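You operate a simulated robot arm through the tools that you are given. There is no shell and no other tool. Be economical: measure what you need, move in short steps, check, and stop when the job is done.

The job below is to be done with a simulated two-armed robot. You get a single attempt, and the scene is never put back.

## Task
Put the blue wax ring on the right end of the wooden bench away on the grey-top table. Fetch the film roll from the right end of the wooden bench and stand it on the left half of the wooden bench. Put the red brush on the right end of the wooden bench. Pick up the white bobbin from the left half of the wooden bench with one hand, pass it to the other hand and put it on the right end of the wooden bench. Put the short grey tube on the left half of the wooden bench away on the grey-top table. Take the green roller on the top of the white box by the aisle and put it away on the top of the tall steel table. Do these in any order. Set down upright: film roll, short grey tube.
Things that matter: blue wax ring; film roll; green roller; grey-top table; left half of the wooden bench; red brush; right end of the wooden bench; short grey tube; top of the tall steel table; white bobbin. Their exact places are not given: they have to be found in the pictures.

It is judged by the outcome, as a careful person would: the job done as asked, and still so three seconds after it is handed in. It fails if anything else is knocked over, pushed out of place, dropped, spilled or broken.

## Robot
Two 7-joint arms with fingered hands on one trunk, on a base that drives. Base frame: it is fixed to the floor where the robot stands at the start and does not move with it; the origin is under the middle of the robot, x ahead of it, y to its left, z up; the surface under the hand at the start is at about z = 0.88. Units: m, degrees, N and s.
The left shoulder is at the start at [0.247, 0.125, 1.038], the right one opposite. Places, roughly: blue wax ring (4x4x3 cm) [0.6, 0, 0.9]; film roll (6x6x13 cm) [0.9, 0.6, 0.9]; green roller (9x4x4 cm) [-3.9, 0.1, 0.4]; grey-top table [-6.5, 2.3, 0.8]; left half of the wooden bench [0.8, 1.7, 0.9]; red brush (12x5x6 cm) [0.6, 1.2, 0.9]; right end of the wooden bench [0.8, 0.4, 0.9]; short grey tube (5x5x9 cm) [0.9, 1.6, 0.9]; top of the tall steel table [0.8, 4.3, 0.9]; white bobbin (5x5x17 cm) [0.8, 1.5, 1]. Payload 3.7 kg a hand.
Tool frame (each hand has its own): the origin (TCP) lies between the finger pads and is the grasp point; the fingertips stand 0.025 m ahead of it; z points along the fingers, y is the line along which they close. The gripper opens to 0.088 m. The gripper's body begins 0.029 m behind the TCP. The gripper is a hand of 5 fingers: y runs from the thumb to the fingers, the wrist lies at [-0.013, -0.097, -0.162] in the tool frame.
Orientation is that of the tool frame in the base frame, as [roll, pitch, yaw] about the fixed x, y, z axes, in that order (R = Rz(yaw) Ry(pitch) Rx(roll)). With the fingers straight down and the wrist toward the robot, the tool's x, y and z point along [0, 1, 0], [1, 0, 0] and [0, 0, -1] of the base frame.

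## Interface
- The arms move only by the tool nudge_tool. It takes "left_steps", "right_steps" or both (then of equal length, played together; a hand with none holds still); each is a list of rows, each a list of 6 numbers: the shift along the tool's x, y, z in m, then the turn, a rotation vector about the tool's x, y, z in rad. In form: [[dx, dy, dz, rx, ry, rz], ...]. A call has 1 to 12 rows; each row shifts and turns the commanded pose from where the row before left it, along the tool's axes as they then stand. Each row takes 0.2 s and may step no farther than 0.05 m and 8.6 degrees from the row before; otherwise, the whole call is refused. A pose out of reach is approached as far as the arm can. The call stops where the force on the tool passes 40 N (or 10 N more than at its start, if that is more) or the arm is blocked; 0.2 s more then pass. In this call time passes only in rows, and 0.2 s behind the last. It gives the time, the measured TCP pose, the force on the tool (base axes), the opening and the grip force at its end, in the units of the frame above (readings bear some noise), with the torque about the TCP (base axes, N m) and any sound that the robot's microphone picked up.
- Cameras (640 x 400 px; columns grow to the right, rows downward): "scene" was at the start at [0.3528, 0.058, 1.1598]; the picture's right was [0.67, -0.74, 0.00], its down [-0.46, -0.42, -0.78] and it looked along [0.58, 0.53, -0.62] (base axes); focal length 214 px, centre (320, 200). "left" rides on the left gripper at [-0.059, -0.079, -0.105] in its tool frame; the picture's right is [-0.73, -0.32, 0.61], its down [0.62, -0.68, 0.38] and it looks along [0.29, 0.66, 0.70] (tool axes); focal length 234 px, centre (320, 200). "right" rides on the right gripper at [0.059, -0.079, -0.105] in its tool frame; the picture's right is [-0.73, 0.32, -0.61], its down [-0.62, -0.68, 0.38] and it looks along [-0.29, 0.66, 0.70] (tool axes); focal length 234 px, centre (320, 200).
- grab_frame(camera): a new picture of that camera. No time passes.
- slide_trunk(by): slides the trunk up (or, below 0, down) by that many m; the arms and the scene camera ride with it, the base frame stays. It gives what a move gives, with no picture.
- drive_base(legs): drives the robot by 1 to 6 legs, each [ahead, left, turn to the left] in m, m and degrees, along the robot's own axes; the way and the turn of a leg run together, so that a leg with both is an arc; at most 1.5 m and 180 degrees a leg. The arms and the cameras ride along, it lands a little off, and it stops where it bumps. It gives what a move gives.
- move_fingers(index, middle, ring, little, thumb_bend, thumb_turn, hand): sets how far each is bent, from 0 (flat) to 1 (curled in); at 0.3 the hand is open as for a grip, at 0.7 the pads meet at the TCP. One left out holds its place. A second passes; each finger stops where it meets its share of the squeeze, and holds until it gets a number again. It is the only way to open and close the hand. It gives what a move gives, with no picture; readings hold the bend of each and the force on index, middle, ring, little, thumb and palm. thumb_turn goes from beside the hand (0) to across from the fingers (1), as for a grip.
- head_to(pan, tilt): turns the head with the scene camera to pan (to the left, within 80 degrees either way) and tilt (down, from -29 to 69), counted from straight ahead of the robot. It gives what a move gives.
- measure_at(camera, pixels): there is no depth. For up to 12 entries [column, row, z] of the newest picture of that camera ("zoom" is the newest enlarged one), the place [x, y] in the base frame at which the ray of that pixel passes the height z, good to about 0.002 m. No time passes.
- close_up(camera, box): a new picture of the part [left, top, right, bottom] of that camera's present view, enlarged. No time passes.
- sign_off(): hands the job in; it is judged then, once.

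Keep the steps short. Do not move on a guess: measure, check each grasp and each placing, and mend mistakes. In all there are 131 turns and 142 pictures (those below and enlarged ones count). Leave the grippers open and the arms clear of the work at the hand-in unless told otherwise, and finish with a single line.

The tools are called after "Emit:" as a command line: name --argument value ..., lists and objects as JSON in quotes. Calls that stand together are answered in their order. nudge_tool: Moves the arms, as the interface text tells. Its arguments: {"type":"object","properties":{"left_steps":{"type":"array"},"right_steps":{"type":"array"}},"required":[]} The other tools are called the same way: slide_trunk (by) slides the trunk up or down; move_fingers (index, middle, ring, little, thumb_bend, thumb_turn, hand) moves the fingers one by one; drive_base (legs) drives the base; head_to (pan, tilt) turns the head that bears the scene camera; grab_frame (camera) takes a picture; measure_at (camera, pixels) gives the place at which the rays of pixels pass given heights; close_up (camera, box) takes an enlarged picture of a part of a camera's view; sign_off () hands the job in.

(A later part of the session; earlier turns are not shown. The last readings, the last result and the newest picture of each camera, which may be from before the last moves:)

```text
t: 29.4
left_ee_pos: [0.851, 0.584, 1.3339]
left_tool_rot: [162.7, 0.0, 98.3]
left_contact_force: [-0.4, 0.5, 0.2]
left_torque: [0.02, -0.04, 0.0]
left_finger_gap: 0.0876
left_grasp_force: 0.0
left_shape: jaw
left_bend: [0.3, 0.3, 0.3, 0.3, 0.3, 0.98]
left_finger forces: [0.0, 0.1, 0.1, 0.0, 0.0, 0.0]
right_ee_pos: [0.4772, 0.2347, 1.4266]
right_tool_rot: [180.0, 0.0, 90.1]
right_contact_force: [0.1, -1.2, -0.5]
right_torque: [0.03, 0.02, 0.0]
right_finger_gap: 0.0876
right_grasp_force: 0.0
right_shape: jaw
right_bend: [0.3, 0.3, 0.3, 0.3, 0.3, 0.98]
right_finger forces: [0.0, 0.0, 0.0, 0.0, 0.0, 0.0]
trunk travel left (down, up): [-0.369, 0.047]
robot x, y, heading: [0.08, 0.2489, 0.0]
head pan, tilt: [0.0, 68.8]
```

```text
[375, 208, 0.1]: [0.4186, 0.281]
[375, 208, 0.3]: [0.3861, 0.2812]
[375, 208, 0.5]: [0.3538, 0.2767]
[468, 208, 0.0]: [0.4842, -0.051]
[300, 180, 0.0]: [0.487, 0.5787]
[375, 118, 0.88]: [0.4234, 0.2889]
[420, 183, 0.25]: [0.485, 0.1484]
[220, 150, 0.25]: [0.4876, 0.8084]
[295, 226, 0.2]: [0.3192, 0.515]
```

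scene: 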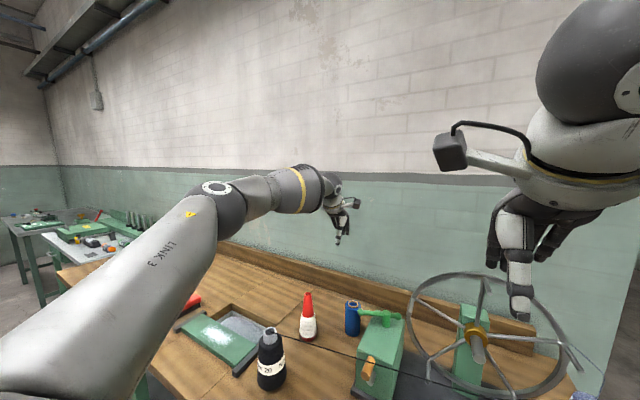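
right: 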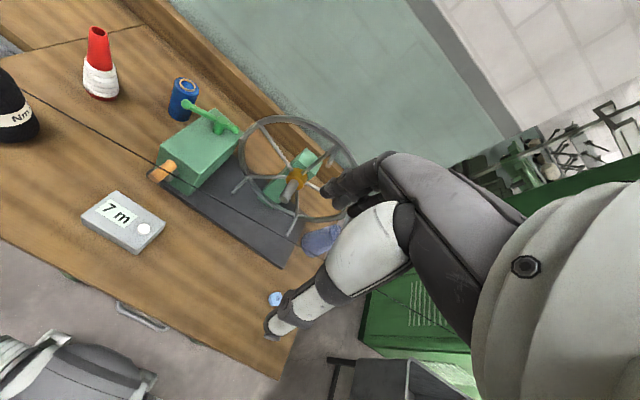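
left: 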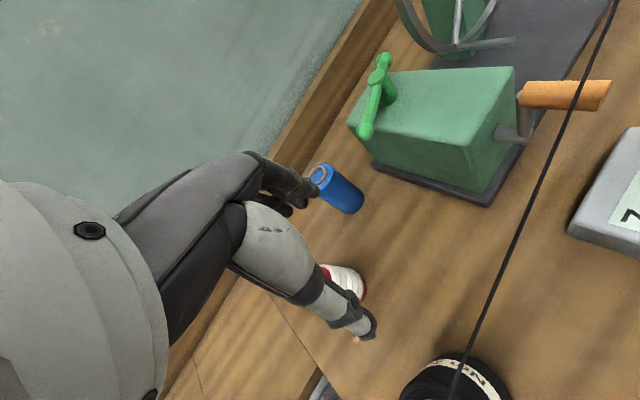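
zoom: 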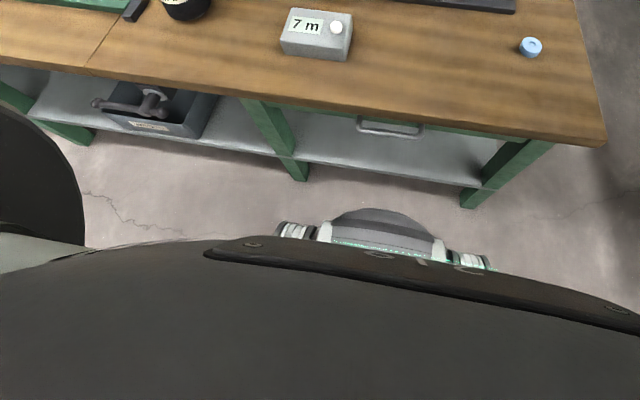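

The bench legs begin at x≈0.485 and the base front is at about 0.40, so 0.05 more is safe. I'll pull the right hand back, drive ahead 0.05 and left 0.225, and lower the trunk 0.2.

Emit:
nudge_tool --right_steps '[[0, -0.05, 0, 0, 0, 0], [0, -0.05, 0, 0, 0, 0]]'

Emit:
drive_base --legs '[[0.05, 0.225, 0]]'

Emit:
slide_trunk --by -0.18

Emit:
head_to --pan 10 --tilt 25

Emit:
grab_frame --camera "scene"

Emit:
grab_frame --camera "left"

```text
t: 30.0
left_ee_pos: [0.8504, 0.5846, 1.335]
left_tool_rot: [162.8, 0.1, 98.3]
left_contact_force: [0.2, 0.6, 0.0]
left_torque: [-0.01, -0.01, 0.02]
left_finger_gap: 0.0875
left_grasp_force: 0.0
left_shape: jaw
left_bend: [0.3, 0.3, 0.3, 0.3, 0.3, 0.98]
left_finger forces: [0.1, 0.0, 0.1, 0.0, 0.0, 0.1]
right_ee_pos: [0.376, 0.2355, 1.4258]
right_tool_rot: [179.8, 0.1, 90.1]
right_contact_force: [0.0, 0.2, -1.3]
right_torque: [0.01, 0.0, 0.01]
right_finger_gap: 0.0879
right_grasp_force: 0.0
right_shape: jaw
right_bend: [0.3, 0.3, 0.3, 0.3, 0.3, 0.98]
right_finger forces: [0.0, 0.0, 0.1, 0.1, 0.0, 0.1]
trunk travel left (down, up): [-0.369, 0.047]
robot x, y, heading: [0.0847, 0.2562, 0.3]
head pan, tilt: [0.0, 68.8]
```

```text
t: 32.6
left_ee_pos: [0.8983, 0.8162, 1.3343]
left_tool_rot: [162.7, 0.1, 98.4]
left_contact_force: [-0.9, -0.2, 0.9]
left_torque: [-0.03, -0.01, 0.01]
left_finger_gap: 0.0879
left_grasp_force: 0.1
left_shape: jaw
left_bend: [0.3, 0.3, 0.3, 0.3, 0.3, 0.98]
left_finger forces: [0.1, 0.0, 0.0, 0.0, 0.1, 0.0]
right_ee_pos: [0.4252, 0.4657, 1.4255]
right_tool_rot: [-179.9, 0.0, 90.3]
right_contact_force: [0.1, -0.5, 0.3]
right_torque: [-0.02, -0.01, 0.05]
right_finger_gap: 0.0878
right_grasp_force: 0.0
right_shape: jaw
right_bend: [0.3, 0.3, 0.3, 0.3, 0.3, 0.98]
right_finger forces: [0.0, 0.0, 0.0, 0.0, 0.1, 0.1]
trunk travel left (down, up): [-0.369, 0.047]
robot x, y, heading: [0.13, 0.4812, 0.4]
head pan, tilt: [0.0, 68.8]
```

```text
t: 34.5
left_ee_pos: [0.8992, 0.816, 1.1451]
left_tool_rot: [163.9, 0.0, 98.4]
left_contact_force: [-0.6, -0.1, 0.9]
left_torque: [0.03, -0.03, -0.01]
left_finger_gap: 0.0879
left_grasp_force: 0.0
left_shape: jaw
left_bend: [0.3, 0.3, 0.3, 0.3, 0.3, 0.98]
left_finger forces: [0.1, 0.0, 0.0, 0.1, 0.0, 0.0]
right_ee_pos: [0.443, 0.4759, 1.2644]
right_tool_rot: [-174.6, -3.8, 85.2]
right_contact_force: [0.1, -0.3, 0.9]
right_torque: [0.01, -0.01, -0.01]
right_finger_gap: 0.0877
right_grasp_force: 0.0
right_shape: jaw
right_bend: [0.3, 0.3, 0.3, 0.3, 0.3, 0.98]
right_finger forces: [0.0, 0.0, 0.0, 0.0, 0.1, 0.0]
trunk travel left (down, up): [-0.19, 0.226]
robot x, y, heading: [0.1321, 0.4826, 0.3]
head pan, tilt: [0.0, 68.8]
stopped: the force on the tool passed its limit at 70 N (the readings are from after the stop); the commanded pose is now the measured one
```

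```text
t: 35.6
left_ee_pos: [0.9014, 0.8143, 1.1425]
left_tool_rot: [163.9, -0.1, 98.3]
left_contact_force: [-0.2, 0.3, -0.3]
left_torque: [-0.01, -0.02, 0.01]
left_finger_gap: 0.0879
left_grasp_force: 0.0
left_shape: jaw
left_bend: [0.3, 0.3, 0.3, 0.3, 0.3, 0.98]
left_finger forces: [0.1, 0.0, 0.0, 0.1, 0.0, 0.1]
right_ee_pos: [0.4457, 0.4783, 1.267]
right_tool_rot: [-174.4, -4.3, 85.1]
right_contact_force: [27.3, -12.5, 92.6]
right_torque: [-1.0, 7.85, 1.24]
right_finger_gap: 0.088
right_grasp_force: 0.1
right_shape: jaw
right_bend: [0.3, 0.3, 0.3, 0.3, 0.3, 0.98]
right_finger forces: [0.0, 0.0, 0.0, 0.1, 0.1, 0.0]
trunk travel left (down, up): [-0.19, 0.226]
robot x, y, heading: [0.1314, 0.4849, 0.5]
head pan, tilt: [10.0, 25.0]
```

```text
116 pictures are left
```

scene: 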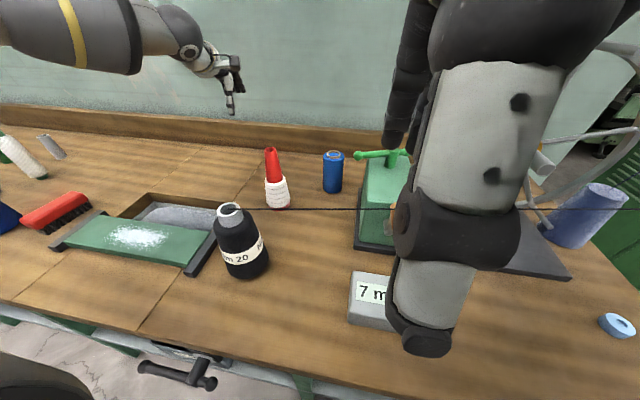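

```text
115 pictures are left
```

left: 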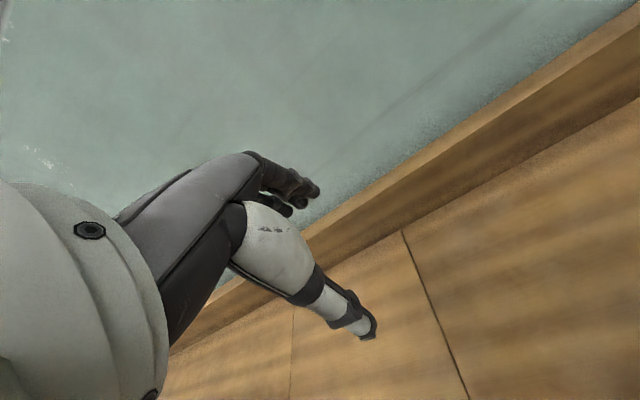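

The right arm reports a large upward force (its bent elbow or wrist probably met something lower when the trunk came down; nothing on the bench was touched). I'll raise the trunk a bit to relieve it and read again.

Emit:
slide_trunk --by 0.06

Emit:
head_to --pan -25 --tilt 40

Emit:
grab_frame --camera "scene"

```text
t: 36.6
left_ee_pos: [0.9017, 0.8153, 1.1995]
left_tool_rot: [164.2, -0.2, 98.3]
left_contact_force: [0.9, 0.5, 0.2]
left_torque: [0.0, -0.02, -0.01]
left_finger_gap: 0.0876
left_grasp_force: 0.0
left_shape: jaw
left_bend: [0.3, 0.3, 0.3, 0.3, 0.3, 0.98]
left_finger forces: [0.0, 0.0, 0.1, 0.0, 0.1, 0.1]
right_ee_pos: [0.4455, 0.4769, 1.3202]
right_tool_rot: [-174.4, -3.4, 85.6]
right_contact_force: [0.0, 1.2, -0.4]
right_torque: [0.03, 0.0, 0.0]
right_finger_gap: 0.0882
right_grasp_force: 0.1
right_shape: jaw
right_bend: [0.3, 0.3, 0.3, 0.3, 0.3, 0.98]
right_finger forces: [0.0, 0.0, 0.0, 0.0, 0.1, 0.0]
trunk travel left (down, up): [-0.25, 0.166]
robot x, y, heading: [0.1292, 0.4854, 0.2]
head pan, tilt: [10.0, 25.0]
```

```text
t: 37.6
left_ee_pos: [0.9, 0.8159, 1.2027]
left_tool_rot: [163.8, 0.0, 98.4]
left_contact_force: [0.0, -0.4, -0.5]
left_torque: [-0.02, -0.01, 0.01]
left_finger_gap: 0.088
left_grasp_force: 0.0
left_shape: jaw
left_bend: [0.3, 0.3, 0.3, 0.3, 0.3, 0.98]
left_finger forces: [0.0, 0.0, 0.0, 0.0, 0.0, 0.0]
right_ee_pos: [0.4449, 0.4777, 1.3219]
right_tool_rot: [-174.5, -3.6, 85.5]
right_contact_force: [-0.9, 0.7, 0.2]
right_torque: [0.0, -0.01, 0.0]
right_finger_gap: 0.0881
right_grasp_force: 0.0
right_shape: jaw
right_bend: [0.3, 0.3, 0.3, 0.3, 0.3, 0.98]
right_finger forces: [0.0, 0.0, 0.1, 0.0, 0.0, 0.0]
trunk travel left (down, up): [-0.25, 0.166]
robot x, y, heading: [0.1253, 0.4819, 0.4]
head pan, tilt: [-25.0, 40.0]
```

```text
114 pictures are left
```

scene: 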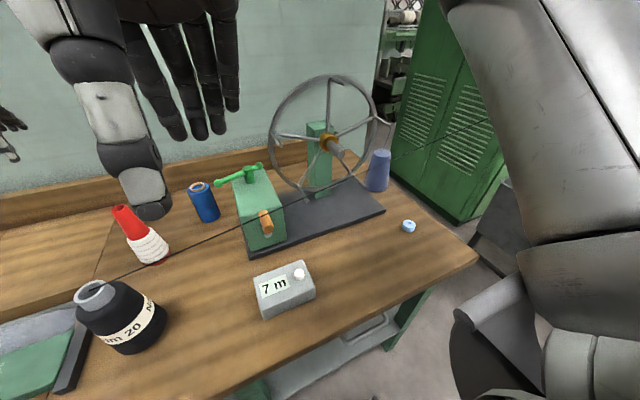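

Relieved. I'll move the right hand out to the right (to about (0.51,0.20)), with 3 cm up, so its elbow opens, then lower the trunk in smaller steps.

Emit:
nudge_tool --right_steps '[[-0.046, 0.014, 0, 0, 0, 0], [-0.046, 0.014, 0, 0, 0, 0], [-0.046, 0.014, 0, 0, 0, 0], [-0.046, 0.014, 0, 0, 0, 0], [-0.046, 0.014, 0, 0, 0, 0], [-0.046, 0.014, 0, 0, 0, 0]]'

Emit:
slide_trunk --by -0.06

Emit:
slide_trunk --by -0.06

Emit:
head_to --pan 10 --tilt 25

Emit:
grab_frame --camera "scene"

```text
t: 39.0
left_ee_pos: [0.9013, 0.8148, 1.2009]
left_tool_rot: [163.9, -0.1, 98.4]
left_contact_force: [-0.1, 0.7, 0.4]
left_torque: [0.02, 0.01, -0.03]
left_finger_gap: 0.0877
left_grasp_force: 0.1
left_shape: jaw
left_bend: [0.3, 0.3, 0.3, 0.3, 0.3, 0.98]
left_finger forces: [0.1, 0.1, 0.1, 0.0, 0.0, 0.1]
right_ee_pos: [0.5078, 0.1948, 1.2984]
right_tool_rot: [-174.6, -3.5, 85.5]
right_contact_force: [-0.6, -0.6, -0.2]
right_torque: [0.0, -0.01, 0.02]
right_finger_gap: 0.0879
right_grasp_force: 0.1
right_shape: jaw
right_bend: [0.3, 0.3, 0.3, 0.3, 0.3, 0.98]
right_finger forces: [0.0, 0.0, 0.0, 0.0, 0.0, 0.0]
trunk travel left (down, up): [-0.25, 0.166]
robot x, y, heading: [0.1291, 0.4873, -0.2]
head pan, tilt: [-25.0, 40.0]
```

```text
t: 40.0
left_ee_pos: [0.8991, 0.8163, 1.1456]
left_tool_rot: [163.7, -0.1, 98.5]
left_contact_force: [-0.2, 0.0, 0.4]
left_torque: [-0.01, 0.05, 0.0]
left_finger_gap: 0.088
left_grasp_force: 0.0
left_shape: jaw
left_bend: [0.3, 0.3, 0.3, 0.3, 0.3, 0.98]
left_finger forces: [0.0, 0.0, 0.0, 0.0, 0.0, 0.1]
right_ee_pos: [0.5042, 0.1962, 1.2389]
right_tool_rot: [-174.8, -3.7, 85.5]
right_contact_force: [-0.3, -0.3, -0.2]
right_torque: [-0.04, -0.06, 0.0]
right_finger_gap: 0.0881
right_grasp_force: 0.1
right_shape: jaw
right_bend: [0.3, 0.3, 0.3, 0.3, 0.3, 0.98]
right_finger forces: [0.0, 0.1, 0.0, 0.0, 0.0, 0.0]
trunk travel left (down, up): [-0.19, 0.226]
robot x, y, heading: [0.1296, 0.4836, 0.2]
head pan, tilt: [-25.0, 40.0]
```

```text
t: 41.0
left_ee_pos: [0.8993, 0.8159, 1.0843]
left_tool_rot: [163.7, -0.1, 98.6]
left_contact_force: [-0.3, 0.2, -0.4]
left_torque: [-0.02, 0.0, -0.03]
left_finger_gap: 0.0881
left_grasp_force: 0.0
left_shape: jaw
left_bend: [0.3, 0.3, 0.3, 0.3, 0.3, 0.98]
left_finger forces: [0.0, 0.0, 0.0, 0.1, 0.1, 0.1]
right_ee_pos: [0.5054, 0.1957, 1.1776]
right_tool_rot: [-174.8, -3.6, 85.4]
right_contact_force: [0.1, -0.2, -0.5]
right_torque: [0.02, -0.05, -0.01]
right_finger_gap: 0.0879
right_grasp_force: 0.0
right_shape: jaw
right_bend: [0.3, 0.3, 0.3, 0.3, 0.3, 0.98]
right_finger forces: [0.0, 0.0, 0.1, 0.0, 0.1, 0.0]
trunk travel left (down, up): [-0.13, 0.286]
robot x, y, heading: [0.1282, 0.4866, 0.2]
head pan, tilt: [-25.0, 40.0]
```

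```text
t: 42.0
left_ee_pos: [0.9023, 0.8161, 1.0822]
left_tool_rot: [163.9, -0.2, 98.5]
left_contact_force: [1.1, -0.1, -0.1]
left_torque: [-0.03, -0.02, 0.01]
left_finger_gap: 0.0876
left_grasp_force: 0.1
left_shape: jaw
left_bend: [0.3, 0.3, 0.3, 0.3, 0.3, 0.98]
left_finger forces: [0.0, 0.0, 0.1, 0.0, 0.0, 0.0]
right_ee_pos: [0.5068, 0.196, 1.1774]
right_tool_rot: [-174.6, -3.6, 85.4]
right_contact_force: [-0.4, -0.2, -0.5]
right_torque: [0.02, 0.03, -0.02]
right_finger_gap: 0.0879
right_grasp_force: 0.0
right_shape: jaw
right_bend: [0.3, 0.3, 0.3, 0.3, 0.3, 0.98]
right_finger forces: [0.0, 0.0, 0.0, 0.0, 0.0, 0.0]
trunk travel left (down, up): [-0.13, 0.286]
robot x, y, heading: [0.1305, 0.484, 0.1]
head pan, tilt: [10.0, 25.0]
```

```text
113 pictures are left
```

scene: 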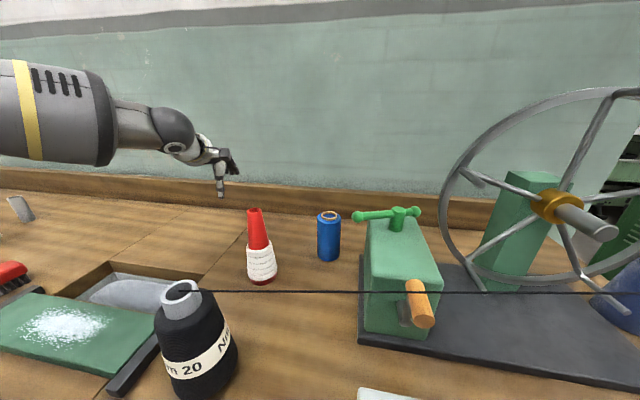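

Clear so far. Now rotate the left hand's yaw to 70° while raising 4 cm, then slide over toward the roll.

Emit:
nudge_tool --left_steps '[[0, 0.011, -0.038, 0, 0, 0], [0, 0, 0, 0, -0.0343, 0.1175], [0, 0, 0, 0, -0.0343, 0.1175], [0, 0, 0, 0, -0.0343, 0.1175], [0, 0, 0, 0, -0.0343, 0.1175], [-0.0403, 0, 0, 0, 0, 0], [-0.0403, 0, 0, 0, 0, 0], [-0.0403, 0, 0, 0, 0, 0], [-0.0403, 0, 0, 0, 0, 0]]'

Emit:
grab_frame --camera "scene"

Emit:
grab_frame --camera "left"

```text
t: 44.0
left_ee_pos: [0.845, 0.6639, 1.1203]
left_tool_rot: [163.9, -0.1, 70.4]
left_contact_force: [0.0, -0.5, 0.1]
left_torque: [0.02, -0.02, -0.01]
left_finger_gap: 0.0878
left_grasp_force: 0.1
left_shape: jaw
left_bend: [0.3, 0.3, 0.3, 0.3, 0.3, 0.98]
left_finger forces: [0.0, 0.0, 0.0, 0.1, 0.0, 0.0]
right_ee_pos: [0.5067, 0.196, 1.1785]
right_tool_rot: [-174.6, -3.5, 85.6]
right_contact_force: [-0.4, -0.3, 0.3]
right_torque: [-0.01, 0.02, -0.02]
right_finger_gap: 0.0879
right_grasp_force: 0.2
right_shape: jaw
right_bend: [0.3, 0.3, 0.3, 0.3, 0.3, 0.98]
right_finger forces: [0.0, 0.1, 0.0, 0.0, 0.0, 0.0]
trunk travel left (down, up): [-0.13, 0.286]
robot x, y, heading: [0.1294, 0.4842, 0.1]
head pan, tilt: [10.0, 25.0]
```

```text
112 pictures are left
```

scene: 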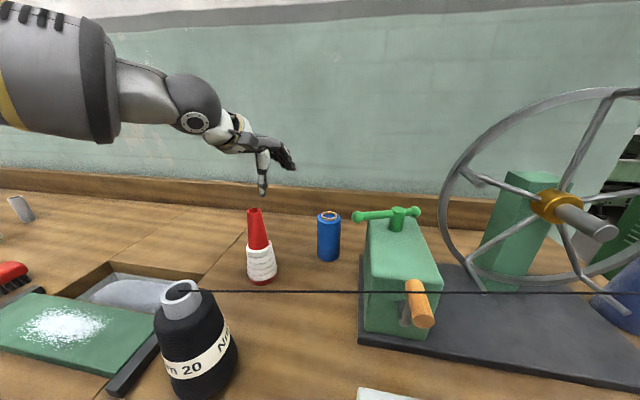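

```text
111 pictures are left
```

left: 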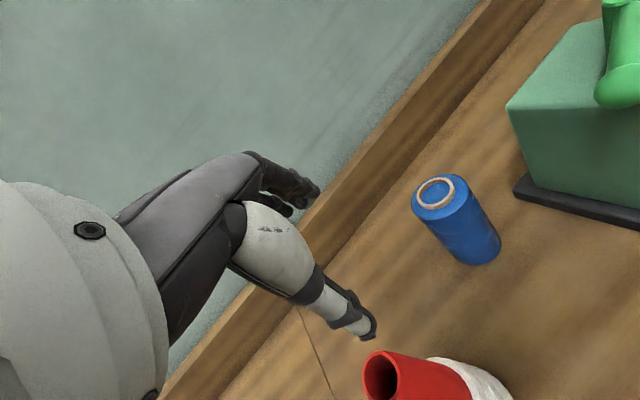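

Emit:
measure_at --camera "left" --pixels '[[438, 194, 1.01], [480, 245, 0.9], [380, 375, 1.05], [622, 95, 1.05]]'

Emit:
measure_at --camera "scene" --pixels '[[329, 215, 1.01], [330, 258, 0.88], [358, 217, 1.05], [254, 211, 1.05]]'

Emit:
nudge_tool --left_steps '[[-0.03, 0.026, 0.0076, 0, 0, 0], [-0.03, 0.026, 0.0076, 0, 0, 0], [-0.0193, 0.026, 0.0076, 0, 0, 0]]'

Emit:
grab_frame --camera "scene"

Emit:
grab_frame --camera "left"

```text
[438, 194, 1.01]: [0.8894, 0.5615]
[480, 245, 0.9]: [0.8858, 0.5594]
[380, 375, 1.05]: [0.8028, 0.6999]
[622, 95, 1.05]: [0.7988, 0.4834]
```

```text
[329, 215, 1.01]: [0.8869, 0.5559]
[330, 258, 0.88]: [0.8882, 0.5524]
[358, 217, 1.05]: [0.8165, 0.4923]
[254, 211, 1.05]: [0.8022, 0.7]
```

```text
t: 44.8
left_ee_pos: [0.8996, 0.5605, 1.1157]
left_tool_rot: [164.1, 0.1, 70.6]
left_contact_force: [-0.2, 0.0, -0.1]
left_torque: [-0.04, 0.02, 0.0]
left_finger_gap: 0.0878
left_grasp_force: 0.0
left_shape: jaw
left_bend: [0.3, 0.3, 0.3, 0.3, 0.3, 0.98]
left_finger forces: [0.0, 0.0, 0.0, 0.1, 0.0, 0.0]
right_ee_pos: [0.5084, 0.1956, 1.1763]
right_tool_rot: [-174.4, -3.6, 85.6]
right_contact_force: [0.1, 0.5, 0.3]
right_torque: [0.01, 0.0, -0.03]
right_finger_gap: 0.0879
right_grasp_force: 0.0
right_shape: jaw
right_bend: [0.3, 0.3, 0.3, 0.3, 0.3, 0.98]
right_finger forces: [0.1, 0.0, 0.0, 0.0, 0.1, 0.0]
trunk travel left (down, up): [-0.13, 0.286]
robot x, y, heading: [0.1309, 0.4858, 0.5]
head pan, tilt: [10.0, 25.0]
```

```text
110 pictures are left
```

scene: 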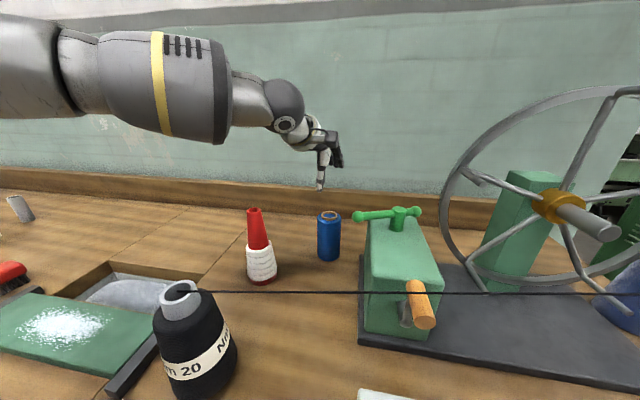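

```text
109 pictures are left
```

left: 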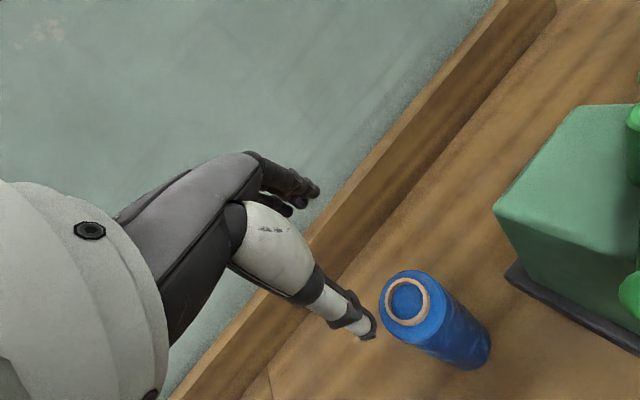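

Still in reach. I'll try taking the tilt out (16°) so the grip closes horizontally, and shift to the roll centre (0.888,0.559).

Emit:
nudge_tool --left_steps '[[0, 0, 0, 0.14, 0, 0], [0, 0, 0, 0.14, 0, 0], [-0.004, -0.011, 0, 0, 0, 0]]'

Emit:
grab_frame --camera "left"

```text
t: 45.6
left_ee_pos: [0.8843, 0.5637, 1.1197]
left_tool_rot: [176.0, 0.0, 70.4]
left_contact_force: [0.7, -0.3, -0.3]
left_torque: [0.04, 0.02, -0.04]
left_finger_gap: 0.0876
left_grasp_force: 0.1
left_shape: jaw
left_bend: [0.3, 0.3, 0.3, 0.3, 0.3, 0.98]
left_finger forces: [0.0, 0.0, 0.0, 0.1, 0.0, 0.0]
left hand out of reach, approached as far as the arm can: row 2
right_ee_pos: [0.5054, 0.196, 1.178]
right_tool_rot: [-174.7, -3.6, 85.4]
right_contact_force: [-0.1, -0.1, 0.0]
right_torque: [-0.01, -0.02, -0.01]
right_finger_gap: 0.0879
right_grasp_force: 0.1
right_shape: jaw
right_bend: [0.3, 0.3, 0.3, 0.3, 0.3, 0.98]
right_finger forces: [0.0, 0.0, 0.0, 0.0, 0.0, 0.0]
trunk travel left (down, up): [-0.13, 0.286]
robot x, y, heading: [0.1329, 0.4824, 0.2]
head pan, tilt: [10.0, 25.0]
```

```text
108 pictures are left
```

left: 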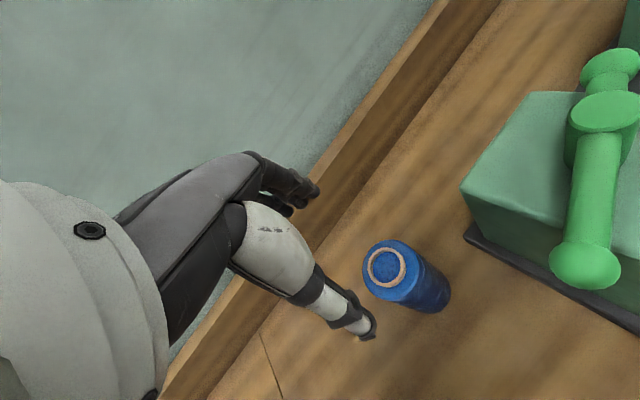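

Nearly vertical now (4°) at the reach limit. To keep the forearm above cones and thread I'll raise the trunk 0.05, tilt back to ~10°, and descend with the arm in stages.

Emit:
slide_trunk --by 0.05

Emit:
nudge_tool --left_steps '[[0, 0, 0, -0.1, 0, 0], [0, -0.0068, 0.0394, 0, 0, 0], [0, -0.0068, 0.0394, 0, 0, 0]]'

Emit:
grab_frame --camera "left"

Emit:
grab_frame --camera "scene"

```text
t: 46.5
left_ee_pos: [0.8508, 0.5635, 1.2374]
left_tool_rot: [169.7, -2.2, 70.6]
left_contact_force: [0.1, 0.5, -1.2]
left_torque: [-0.01, 0.02, -0.02]
left_finger_gap: 0.0876
left_grasp_force: 0.2
left_shape: jaw
left_bend: [0.3, 0.3, 0.3, 0.3, 0.3, 0.98]
left_finger forces: [0.0, 0.0, 0.1, 0.1, 0.1, 0.1]
right_ee_pos: [0.5093, 0.1951, 1.226]
right_tool_rot: [-174.4, -3.6, 85.5]
right_contact_force: [0.0, 0.0, -0.8]
right_torque: [0.0, 0.02, 0.03]
right_finger_gap: 0.0882
right_grasp_force: 0.1
right_shape: jaw
right_bend: [0.3, 0.3, 0.3, 0.3, 0.3, 0.98]
right_finger forces: [0.1, 0.0, 0.0, 0.1, 0.0, 0.0]
trunk travel left (down, up): [-0.18, 0.236]
robot x, y, heading: [0.1279, 0.4822, 0.1]
head pan, tilt: [10.0, 25.0]
```

```text
t: 47.3
left_ee_pos: [0.8585, 0.5609, 1.1584]
left_tool_rot: [163.7, -2.2, 70.6]
left_contact_force: [0.4, 0.2, -0.7]
left_torque: [0.02, -0.01, -0.02]
left_finger_gap: 0.0877
left_grasp_force: 0.0
left_shape: jaw
left_bend: [0.3, 0.3, 0.3, 0.3, 0.3, 0.98]
left_finger forces: [0.0, 0.0, 0.1, 0.0, 0.0, 0.0]
right_ee_pos: [0.5061, 0.1949, 1.2273]
right_tool_rot: [-174.6, -3.5, 85.5]
right_contact_force: [-0.6, -0.5, 0.6]
right_torque: [0.04, 0.02, 0.01]
right_finger_gap: 0.0876
right_grasp_force: 0.0
right_shape: jaw
right_bend: [0.3, 0.3, 0.3, 0.3, 0.3, 0.98]
right_finger forces: [0.0, 0.1, 0.0, 0.0, 0.0, 0.0]
trunk travel left (down, up): [-0.18, 0.236]
robot x, y, heading: [0.1263, 0.4837, 0.1]
head pan, tilt: [10.0, 25.0]
```

```text
107 pictures are left
```

left: 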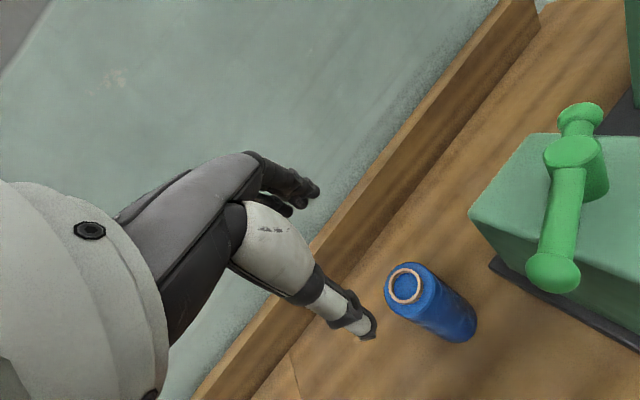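

```text
106 pictures are left
```

scene: 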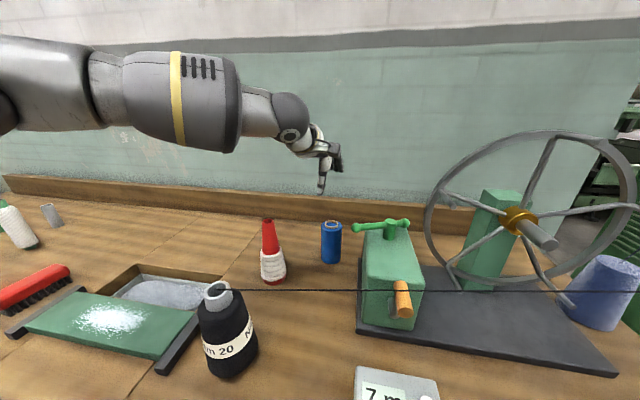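

Hand at (0.859,0.561,1.158), 16° tilt. Move forward ~3 cm and down to 1.08, then check.

Emit:
nudge_tool --left_steps '[[0.008, 0.0274, 0.008, 0, 0, 0], [0, -0.011, 0.0384, 0, 0, 0], [0, -0.011, 0.0384, 0, 0, 0]]'

Emit:
grab_frame --camera "left"

Emit:
grab_frame --camera "scene"

```text
t: 48.1
left_ee_pos: [0.8893, 0.5625, 1.0773]
left_tool_rot: [163.7, -2.2, 70.6]
left_contact_force: [0.6, -0.4, 0.2]
left_torque: [0.0, -0.01, 0.0]
left_finger_gap: 0.0877
left_grasp_force: 0.1
left_shape: jaw
left_bend: [0.3, 0.3, 0.3, 0.3, 0.3, 0.98]
left_finger forces: [0.0, 0.1, 0.0, 0.0, 0.0, 0.0]
right_ee_pos: [0.5096, 0.1964, 1.2264]
right_tool_rot: [-174.5, -3.5, 85.5]
right_contact_force: [-0.2, -0.2, 0.2]
right_torque: [0.0, 0.03, 0.01]
right_finger_gap: 0.0877
right_grasp_force: 0.0
right_shape: jaw
right_bend: [0.3, 0.3, 0.3, 0.3, 0.3, 0.98]
right_finger forces: [0.1, 0.0, 0.0, 0.0, 0.0, 0.0]
trunk travel left (down, up): [-0.18, 0.236]
robot x, y, heading: [0.1253, 0.4834, 0.3]
head pan, tilt: [10.0, 25.0]
```

```text
105 pictures are left
```

left: 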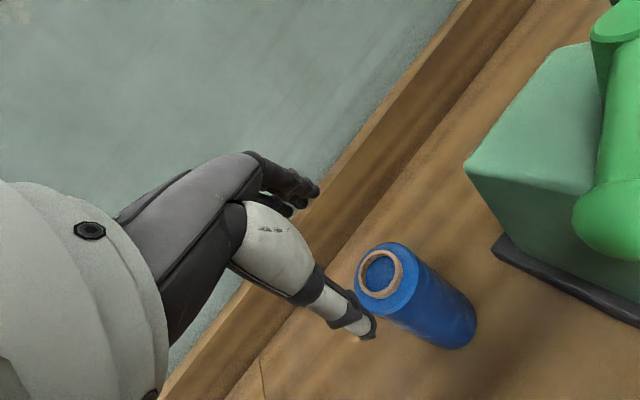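

```text
104 pictures are left
```

scene: 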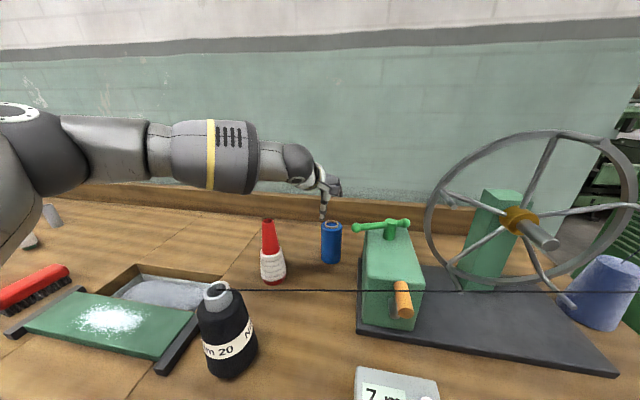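

Emit:
measure_at --camera "left" --pixels '[[381, 272, 1.01], [355, 270, 1.01], [418, 282, 1.01], [438, 347, 0.88]]'

Emit:
measure_at --camera "scene" --pixels '[[331, 225, 1.01], [331, 262, 0.88]]'

```text
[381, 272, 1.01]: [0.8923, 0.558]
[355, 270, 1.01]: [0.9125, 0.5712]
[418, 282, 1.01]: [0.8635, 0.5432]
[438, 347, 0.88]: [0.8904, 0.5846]
```

```text
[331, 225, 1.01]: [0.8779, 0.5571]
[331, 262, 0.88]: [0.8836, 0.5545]
```

Roll centre (0.889,0.558), TCP (0.889,0.5625). Descend 9 cm straight down.

Emit:
nudge_tool --left_steps '[[-0.004, -0.0078, 0.028, 0, 0, 0], [0, -0.0085, 0.0295, 0, 0, 0], [0, -0.0085, 0.0295, 0, 0, 0]]'

Emit:
grab_frame --camera "left"

Emit:
grab_frame --camera "scene"

```text
t: 48.9
left_ee_pos: [0.8886, 0.5608, 0.99]
left_tool_rot: [163.6, -2.3, 70.6]
left_contact_force: [0.3, -1.4, 3.1]
left_torque: [-0.06, -0.1, -0.04]
left_finger_gap: 0.0876
left_grasp_force: 0.1
left_shape: jaw
left_bend: [0.28, 0.3, 0.3, 0.3, 0.3, 0.98]
left_finger forces: [2.9, 0.1, 0.0, 0.0, 0.0, 0.0]
right_ee_pos: [0.5072, 0.1962, 1.2271]
right_tool_rot: [-174.6, -3.5, 85.4]
right_contact_force: [1.0, 0.2, 0.2]
right_torque: [0.0, 0.0, -0.01]
right_finger_gap: 0.088
right_grasp_force: 0.0
right_shape: jaw
right_bend: [0.3, 0.3, 0.3, 0.3, 0.3, 0.98]
right_finger forces: [0.0, 0.0, 0.0, 0.0, 0.0, 0.0]
trunk travel left (down, up): [-0.18, 0.236]
robot x, y, heading: [0.1297, 0.485, 0.1]
head pan, tilt: [10.0, 25.0]
```

```text
103 pictures are left
```

left: 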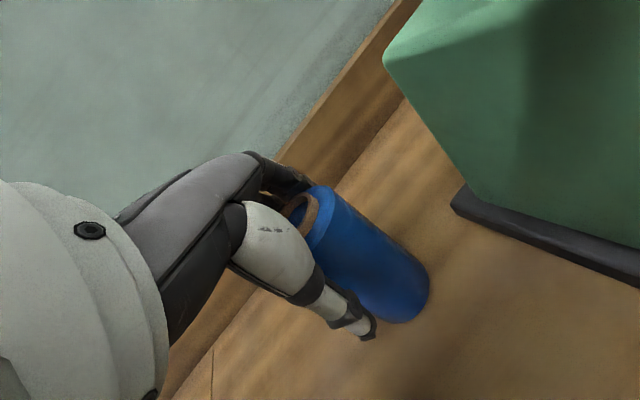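

```text
102 pictures are left
```

scene: 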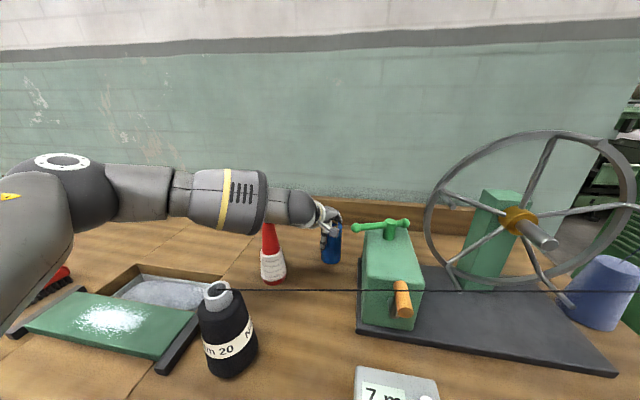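

Index touches the roll lightly. Close the hand.

Emit:
move_fingers --hand "left" --index 0.6 --middle 0.6 --ring 0.6 --little 0.6 --thumb_bend 0.6

Emit:
grab_frame --camera "left"

```text
t: 49.9
left_ee_pos: [0.8878, 0.5599, 0.9924]
left_tool_rot: [163.5, -2.3, 70.6]
left_contact_force: [4.6, -0.8, 14.9]
left_torque: [-0.05, -0.29, -0.02]
left_finger_gap: 0.0556
left_grasp_force: 16.2
left_shape: fingers
left_bend: [0.43, 0.52, 0.56, 0.6, 0.44, 0.96]
left_finger forces: [11.0, 6.0, 2.4, 0.0, 11.9, 0.1]
right_ee_pos: [0.5059, 0.1953, 1.227]
right_tool_rot: [-174.7, -3.6, 85.4]
right_contact_force: [0.3, -0.4, -0.1]
right_torque: [0.0, 0.01, 0.04]
right_finger_gap: 0.088
right_grasp_force: 0.0
right_shape: jaw
right_bend: [0.3, 0.3, 0.3, 0.3, 0.3, 0.98]
right_finger forces: [0.1, 0.0, 0.0, 0.0, 0.0, 0.0]
trunk travel left (down, up): [-0.18, 0.236]
robot x, y, heading: [0.1303, 0.4821, 0.3]
head pan, tilt: [10.0, 25.0]
```

```text
101 pictures are left
```

left: 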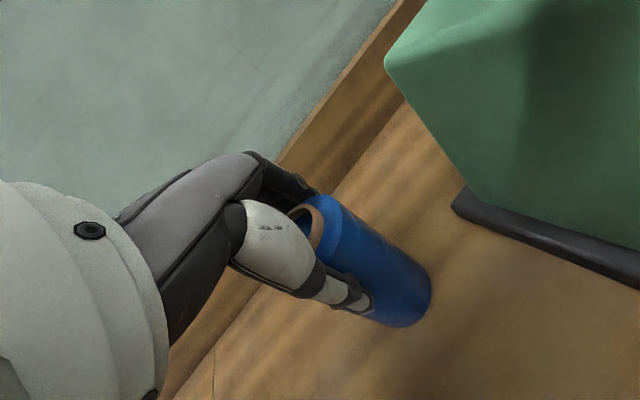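

Gripped (16 N). Lift straight up 16 cm.

Emit:
nudge_tool --left_steps '[[0, 0.0056, -0.0192, 0, 0, 0], [0, 0.0112, -0.0384, 0, 0, 0], [0, 0.0112, -0.0384, 0, 0, 0], [0, 0.0112, -0.0384, 0, 0, 0], [0, 0.0112, -0.0384, 0, 0, 0]]'

Emit:
grab_frame --camera "scene"

Emit:
grab_frame --camera "left"

```text
t: 51.1
left_ee_pos: [0.8839, 0.5568, 1.1702]
left_tool_rot: [163.8, -2.3, 70.6]
left_contact_force: [0.3, -0.8, -2.5]
left_torque: [0.0, -0.01, -0.03]
left_finger_gap: 0.0554
left_grasp_force: 14.5
left_shape: fingers
left_bend: [0.46, 0.53, 0.58, 0.6, 0.44, 0.96]
left_finger forces: [7.8, 5.0, 1.6, 0.0, 14.2, 0.0]
right_ee_pos: [0.5071, 0.1949, 1.2282]
right_tool_rot: [-174.6, -3.6, 85.5]
right_contact_force: [-0.1, -0.9, 0.2]
right_torque: [-0.02, 0.0, 0.02]
right_finger_gap: 0.0878
right_grasp_force: 0.1
right_shape: jaw
right_bend: [0.3, 0.3, 0.3, 0.3, 0.3, 0.98]
right_finger forces: [0.0, 0.0, 0.0, 0.1, 0.2, 0.0]
trunk travel left (down, up): [-0.18, 0.236]
robot x, y, heading: [0.1294, 0.4831, 0.2]
head pan, tilt: [10.0, 25.0]
```

```text
100 pictures are left
```

scene: 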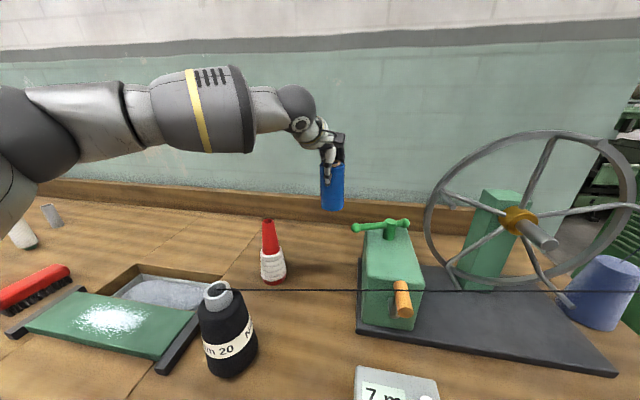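

```text
99 pictures are left
```

left: 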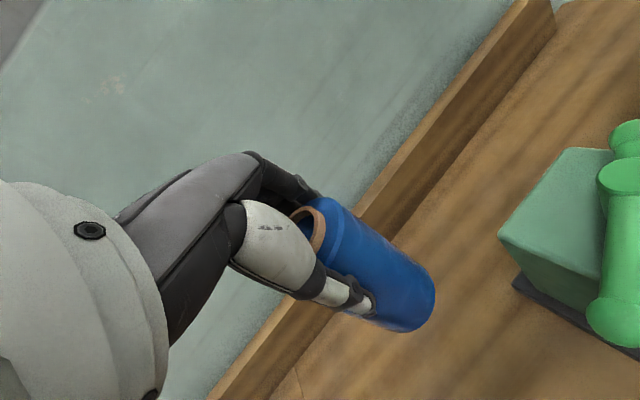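

Roll lifted cleanly. Raise trunk 0.1 for clearance, then look left to choose a free spot.

Emit:
slide_trunk --by 0.1

Emit:
head_to --pan 55 --tilt 30

Emit:
grab_frame --camera "scene"

```text
t: 52.5
left_ee_pos: [0.7947, 0.5562, 1.4221]
left_tool_rot: [150.4, -6.9, 71.8]
left_contact_force: [0.6, 0.2, -3.0]
left_torque: [-0.01, 0.04, 0.01]
left_finger_gap: 0.0555
left_grasp_force: 14.7
left_shape: fingers
left_bend: [0.46, 0.54, 0.58, 0.6, 0.44, 0.96]
left_finger forces: [7.7, 4.9, 1.6, 0.1, 14.5, 0.0]
right_ee_pos: [0.5082, 0.196, 1.3255]
right_tool_rot: [-174.5, -3.5, 85.5]
right_contact_force: [-0.2, 0.3, 0.4]
right_torque: [-0.05, 0.05, 0.01]
right_finger_gap: 0.0875
right_grasp_force: 0.0
right_shape: jaw
right_bend: [0.3, 0.3, 0.3, 0.3, 0.3, 0.98]
right_finger forces: [0.1, 0.0, 0.0, 0.0, 0.0, 0.0]
trunk travel left (down, up): [-0.28, 0.136]
robot x, y, heading: [0.1238, 0.4835, 0.2]
head pan, tilt: [10.0, 25.0]
```

```text
t: 53.6
left_ee_pos: [0.7934, 0.5558, 1.4225]
left_tool_rot: [150.2, -6.9, 71.6]
left_contact_force: [0.9, -0.1, -2.6]
left_torque: [-0.01, 0.04, 0.03]
left_finger_gap: 0.0555
left_grasp_force: 14.3
left_shape: fingers
left_bend: [0.46, 0.54, 0.58, 0.6, 0.44, 0.96]
left_finger forces: [7.7, 4.7, 1.6, 0.0, 14.5, 0.1]
right_ee_pos: [0.5076, 0.1965, 1.3276]
right_tool_rot: [-174.5, -3.5, 85.5]
right_contact_force: [0.2, 0.5, -0.8]
right_torque: [-0.03, 0.0, 0.01]
right_finger_gap: 0.0879
right_grasp_force: 0.1
right_shape: jaw
right_bend: [0.3, 0.3, 0.3, 0.3, 0.3, 0.98]
right_finger forces: [0.0, 0.0, 0.0, 0.1, 0.0, 0.1]
trunk travel left (down, up): [-0.28, 0.136]
robot x, y, heading: [0.1292, 0.4878, 0.3]
head pan, tilt: [55.0, 30.0]
```

```text
98 pictures are left
```

scene: 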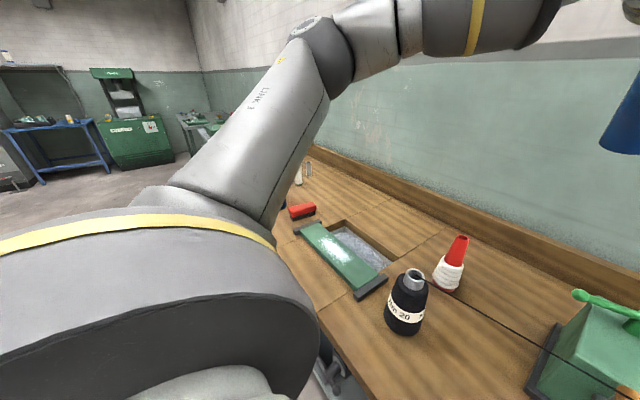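

Drive 0.6 m left along the bench and look at the left half.

Emit:
drive_base --legs '[[-0.02, 0.6, 0]]'

Emit:
head_to --pan 15 --tilt 50

Emit:
grab_frame --camera "scene"

Emit:
grab_frame --camera "left"

```text
t: 59.3
left_ee_pos: [0.7708, 1.1537, 1.4233]
left_tool_rot: [150.2, -7.0, 71.8]
left_contact_force: [0.2, -0.1, -2.6]
left_torque: [-0.01, 0.01, -0.02]
left_finger_gap: 0.0556
left_grasp_force: 14.3
left_shape: fingers
left_bend: [0.46, 0.54, 0.58, 0.6, 0.44, 0.96]
left_finger forces: [7.7, 4.8, 1.6, 0.0, 14.5, 0.1]
right_ee_pos: [0.4846, 0.7955, 1.3274]
right_tool_rot: [-174.6, -3.6, 85.6]
right_contact_force: [-0.2, 0.7, 0.2]
right_torque: [0.01, 0.01, -0.01]
right_finger_gap: 0.0877
right_grasp_force: 0.0
right_shape: jaw
right_bend: [0.3, 0.3, 0.3, 0.3, 0.3, 0.98]
right_finger forces: [0.0, 0.0, 0.0, 0.0, 0.0, 0.0]
trunk travel left (down, up): [-0.28, 0.136]
robot x, y, heading: [0.1057, 1.0769, 0.4]
head pan, tilt: [55.0, 30.0]
```

```text
t: 60.4
left_ee_pos: [0.7709, 1.1545, 1.4241]
left_tool_rot: [150.3, -6.8, 71.7]
left_contact_force: [-0.5, -0.1, -2.0]
left_torque: [-0.04, 0.05, -0.03]
left_finger_gap: 0.0556
left_grasp_force: 14.1
left_shape: fingers
left_bend: [0.46, 0.54, 0.58, 0.6, 0.44, 0.96]
left_finger forces: [7.6, 4.8, 1.6, 0.0, 14.5, 0.0]
right_ee_pos: [0.4849, 0.7953, 1.3275]
right_tool_rot: [-174.6, -3.6, 85.6]
right_contact_force: [-0.1, 0.1, 0.1]
right_torque: [-0.03, 0.0, 0.01]
right_finger_gap: 0.0881
right_grasp_force: 0.0
right_shape: jaw
right_bend: [0.3, 0.3, 0.3, 0.3, 0.3, 0.98]
right_finger forces: [0.0, 0.0, 0.0, 0.0, 0.1, 0.1]
trunk travel left (down, up): [-0.28, 0.136]
robot x, y, heading: [0.106, 1.0778, 0.3]
head pan, tilt: [15.0, 50.0]
```

```text
97 pictures are left
```

scene: 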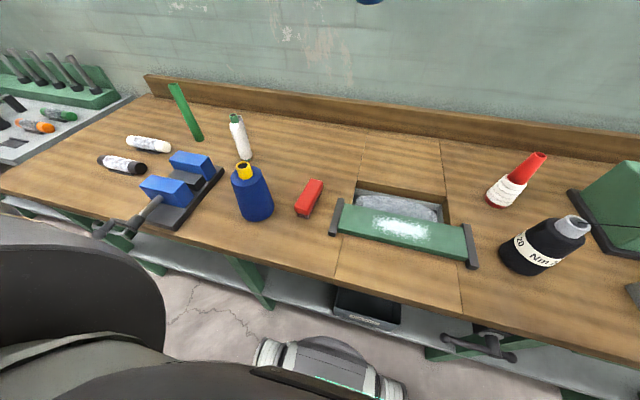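

```text
96 pictures are left
```

left: 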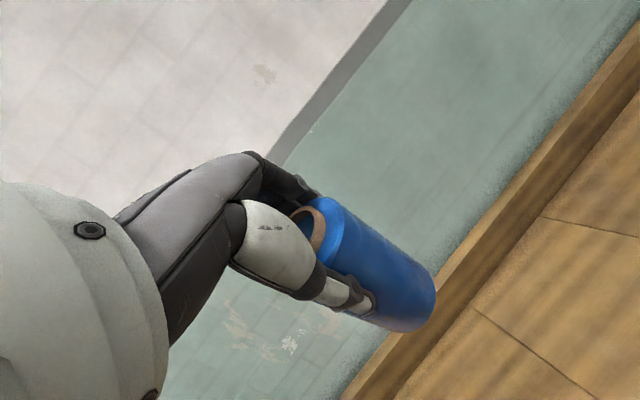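

Emit:
close_up --camera "scene" --box '[90, 70, 346, 230]'

Emit:
measure_at --camera "scene" --pixels '[[310, 200, 0.9], [244, 158, 0.88], [255, 217, 0.88], [5, 190, 0.88], [340, 272, 0.88], [365, 158, 0.88], [120, 98, 0.88], [198, 140, 0.88], [320, 155, 0.88], [270, 135, 0.88], [460, 305, 0.88], [442, 140, 0.88]]'

```text
2.50 times, centred on (218, 150) of scene
```

zoom: 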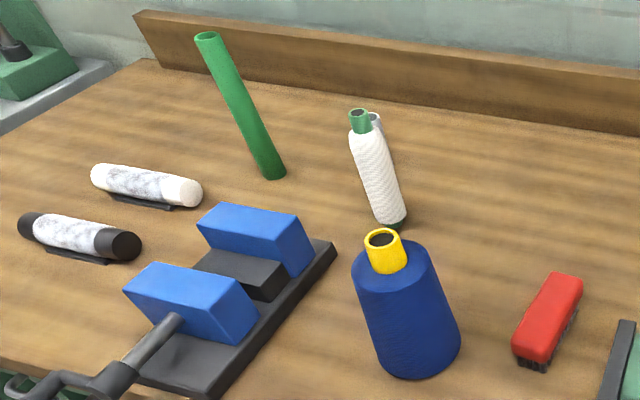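

```text
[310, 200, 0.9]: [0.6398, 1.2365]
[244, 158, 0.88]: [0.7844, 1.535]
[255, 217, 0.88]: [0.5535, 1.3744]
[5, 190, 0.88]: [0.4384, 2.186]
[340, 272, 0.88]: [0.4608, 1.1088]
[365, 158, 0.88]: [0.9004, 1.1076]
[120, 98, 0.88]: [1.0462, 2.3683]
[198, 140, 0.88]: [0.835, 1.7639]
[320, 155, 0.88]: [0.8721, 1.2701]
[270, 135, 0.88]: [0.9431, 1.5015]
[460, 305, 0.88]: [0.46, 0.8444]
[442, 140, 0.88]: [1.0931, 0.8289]
```

Seams lie at y≈1.11 and 0.84, so the left half is y>1.11. I'll stand the roll at about (0.79,1.30), a free spot. First restore the grasp-time orientation and move above it.

Emit:
nudge_tool --left_steps '[[0, 0, 0, 0.115, 0, 0], [0, 0, 0, 0.115, 0, 0], [0, 0, 0, 0, -0.0753, -0.0223], [0.048, -0.0097, -0.0028, 0, 0, 0], [0.048, -0.0097, -0.0028, 0, 0, 0], [0.048, -0.0097, -0.0028, 0, 0, 0], [0, -0.0112, 0.0384, 0, 0, 0], [0, -0.0112, 0.0384, 0, 0, 0], [0, -0.0112, 0.0384, 0, 0, 0], [0, -0.0112, 0.0384, 0, 0, 0]]'

Emit:
grab_frame --camera "scene"

```text
t: 62.6
left_ee_pos: [0.7862, 1.3365, 1.2475]
left_tool_rot: [160.2, -2.4, 71.5]
left_contact_force: [0.1, 0.0, -2.1]
left_torque: [0.01, 0.03, -0.01]
left_finger_gap: 0.0552
left_grasp_force: 14.3
left_shape: fingers
left_bend: [0.46, 0.54, 0.58, 0.6, 0.44, 0.96]
left_finger forces: [7.8, 4.8, 1.8, 0.1, 14.1, 0.0]
left hand out of reach, approached as far as the arm can: row 1, 2
right_ee_pos: [0.4854, 0.7953, 1.3265]
right_tool_rot: [-174.4, -3.5, 85.5]
right_contact_force: [-0.2, 0.0, 0.4]
right_torque: [-0.01, 0.01, 0.0]
right_finger_gap: 0.0879
right_grasp_force: 0.1
right_shape: jaw
right_bend: [0.3, 0.3, 0.3, 0.3, 0.3, 0.98]
right_finger forces: [0.0, 0.0, 0.1, 0.0, 0.0, 0.0]
trunk travel left (down, up): [-0.28, 0.136]
robot x, y, heading: [0.104, 1.084, 0.4]
head pan, tilt: [15.0, 50.0]
```

```text
94 pictures are left
```

scene: 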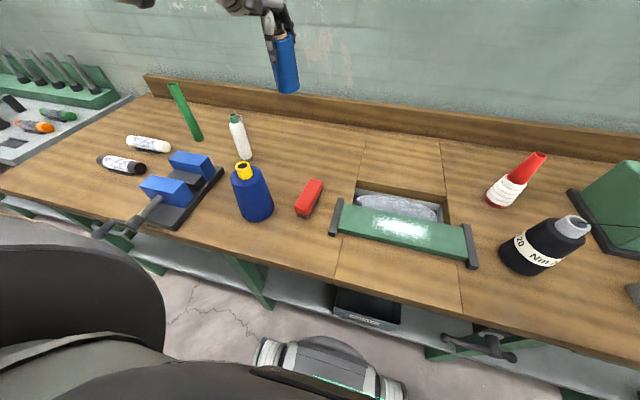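

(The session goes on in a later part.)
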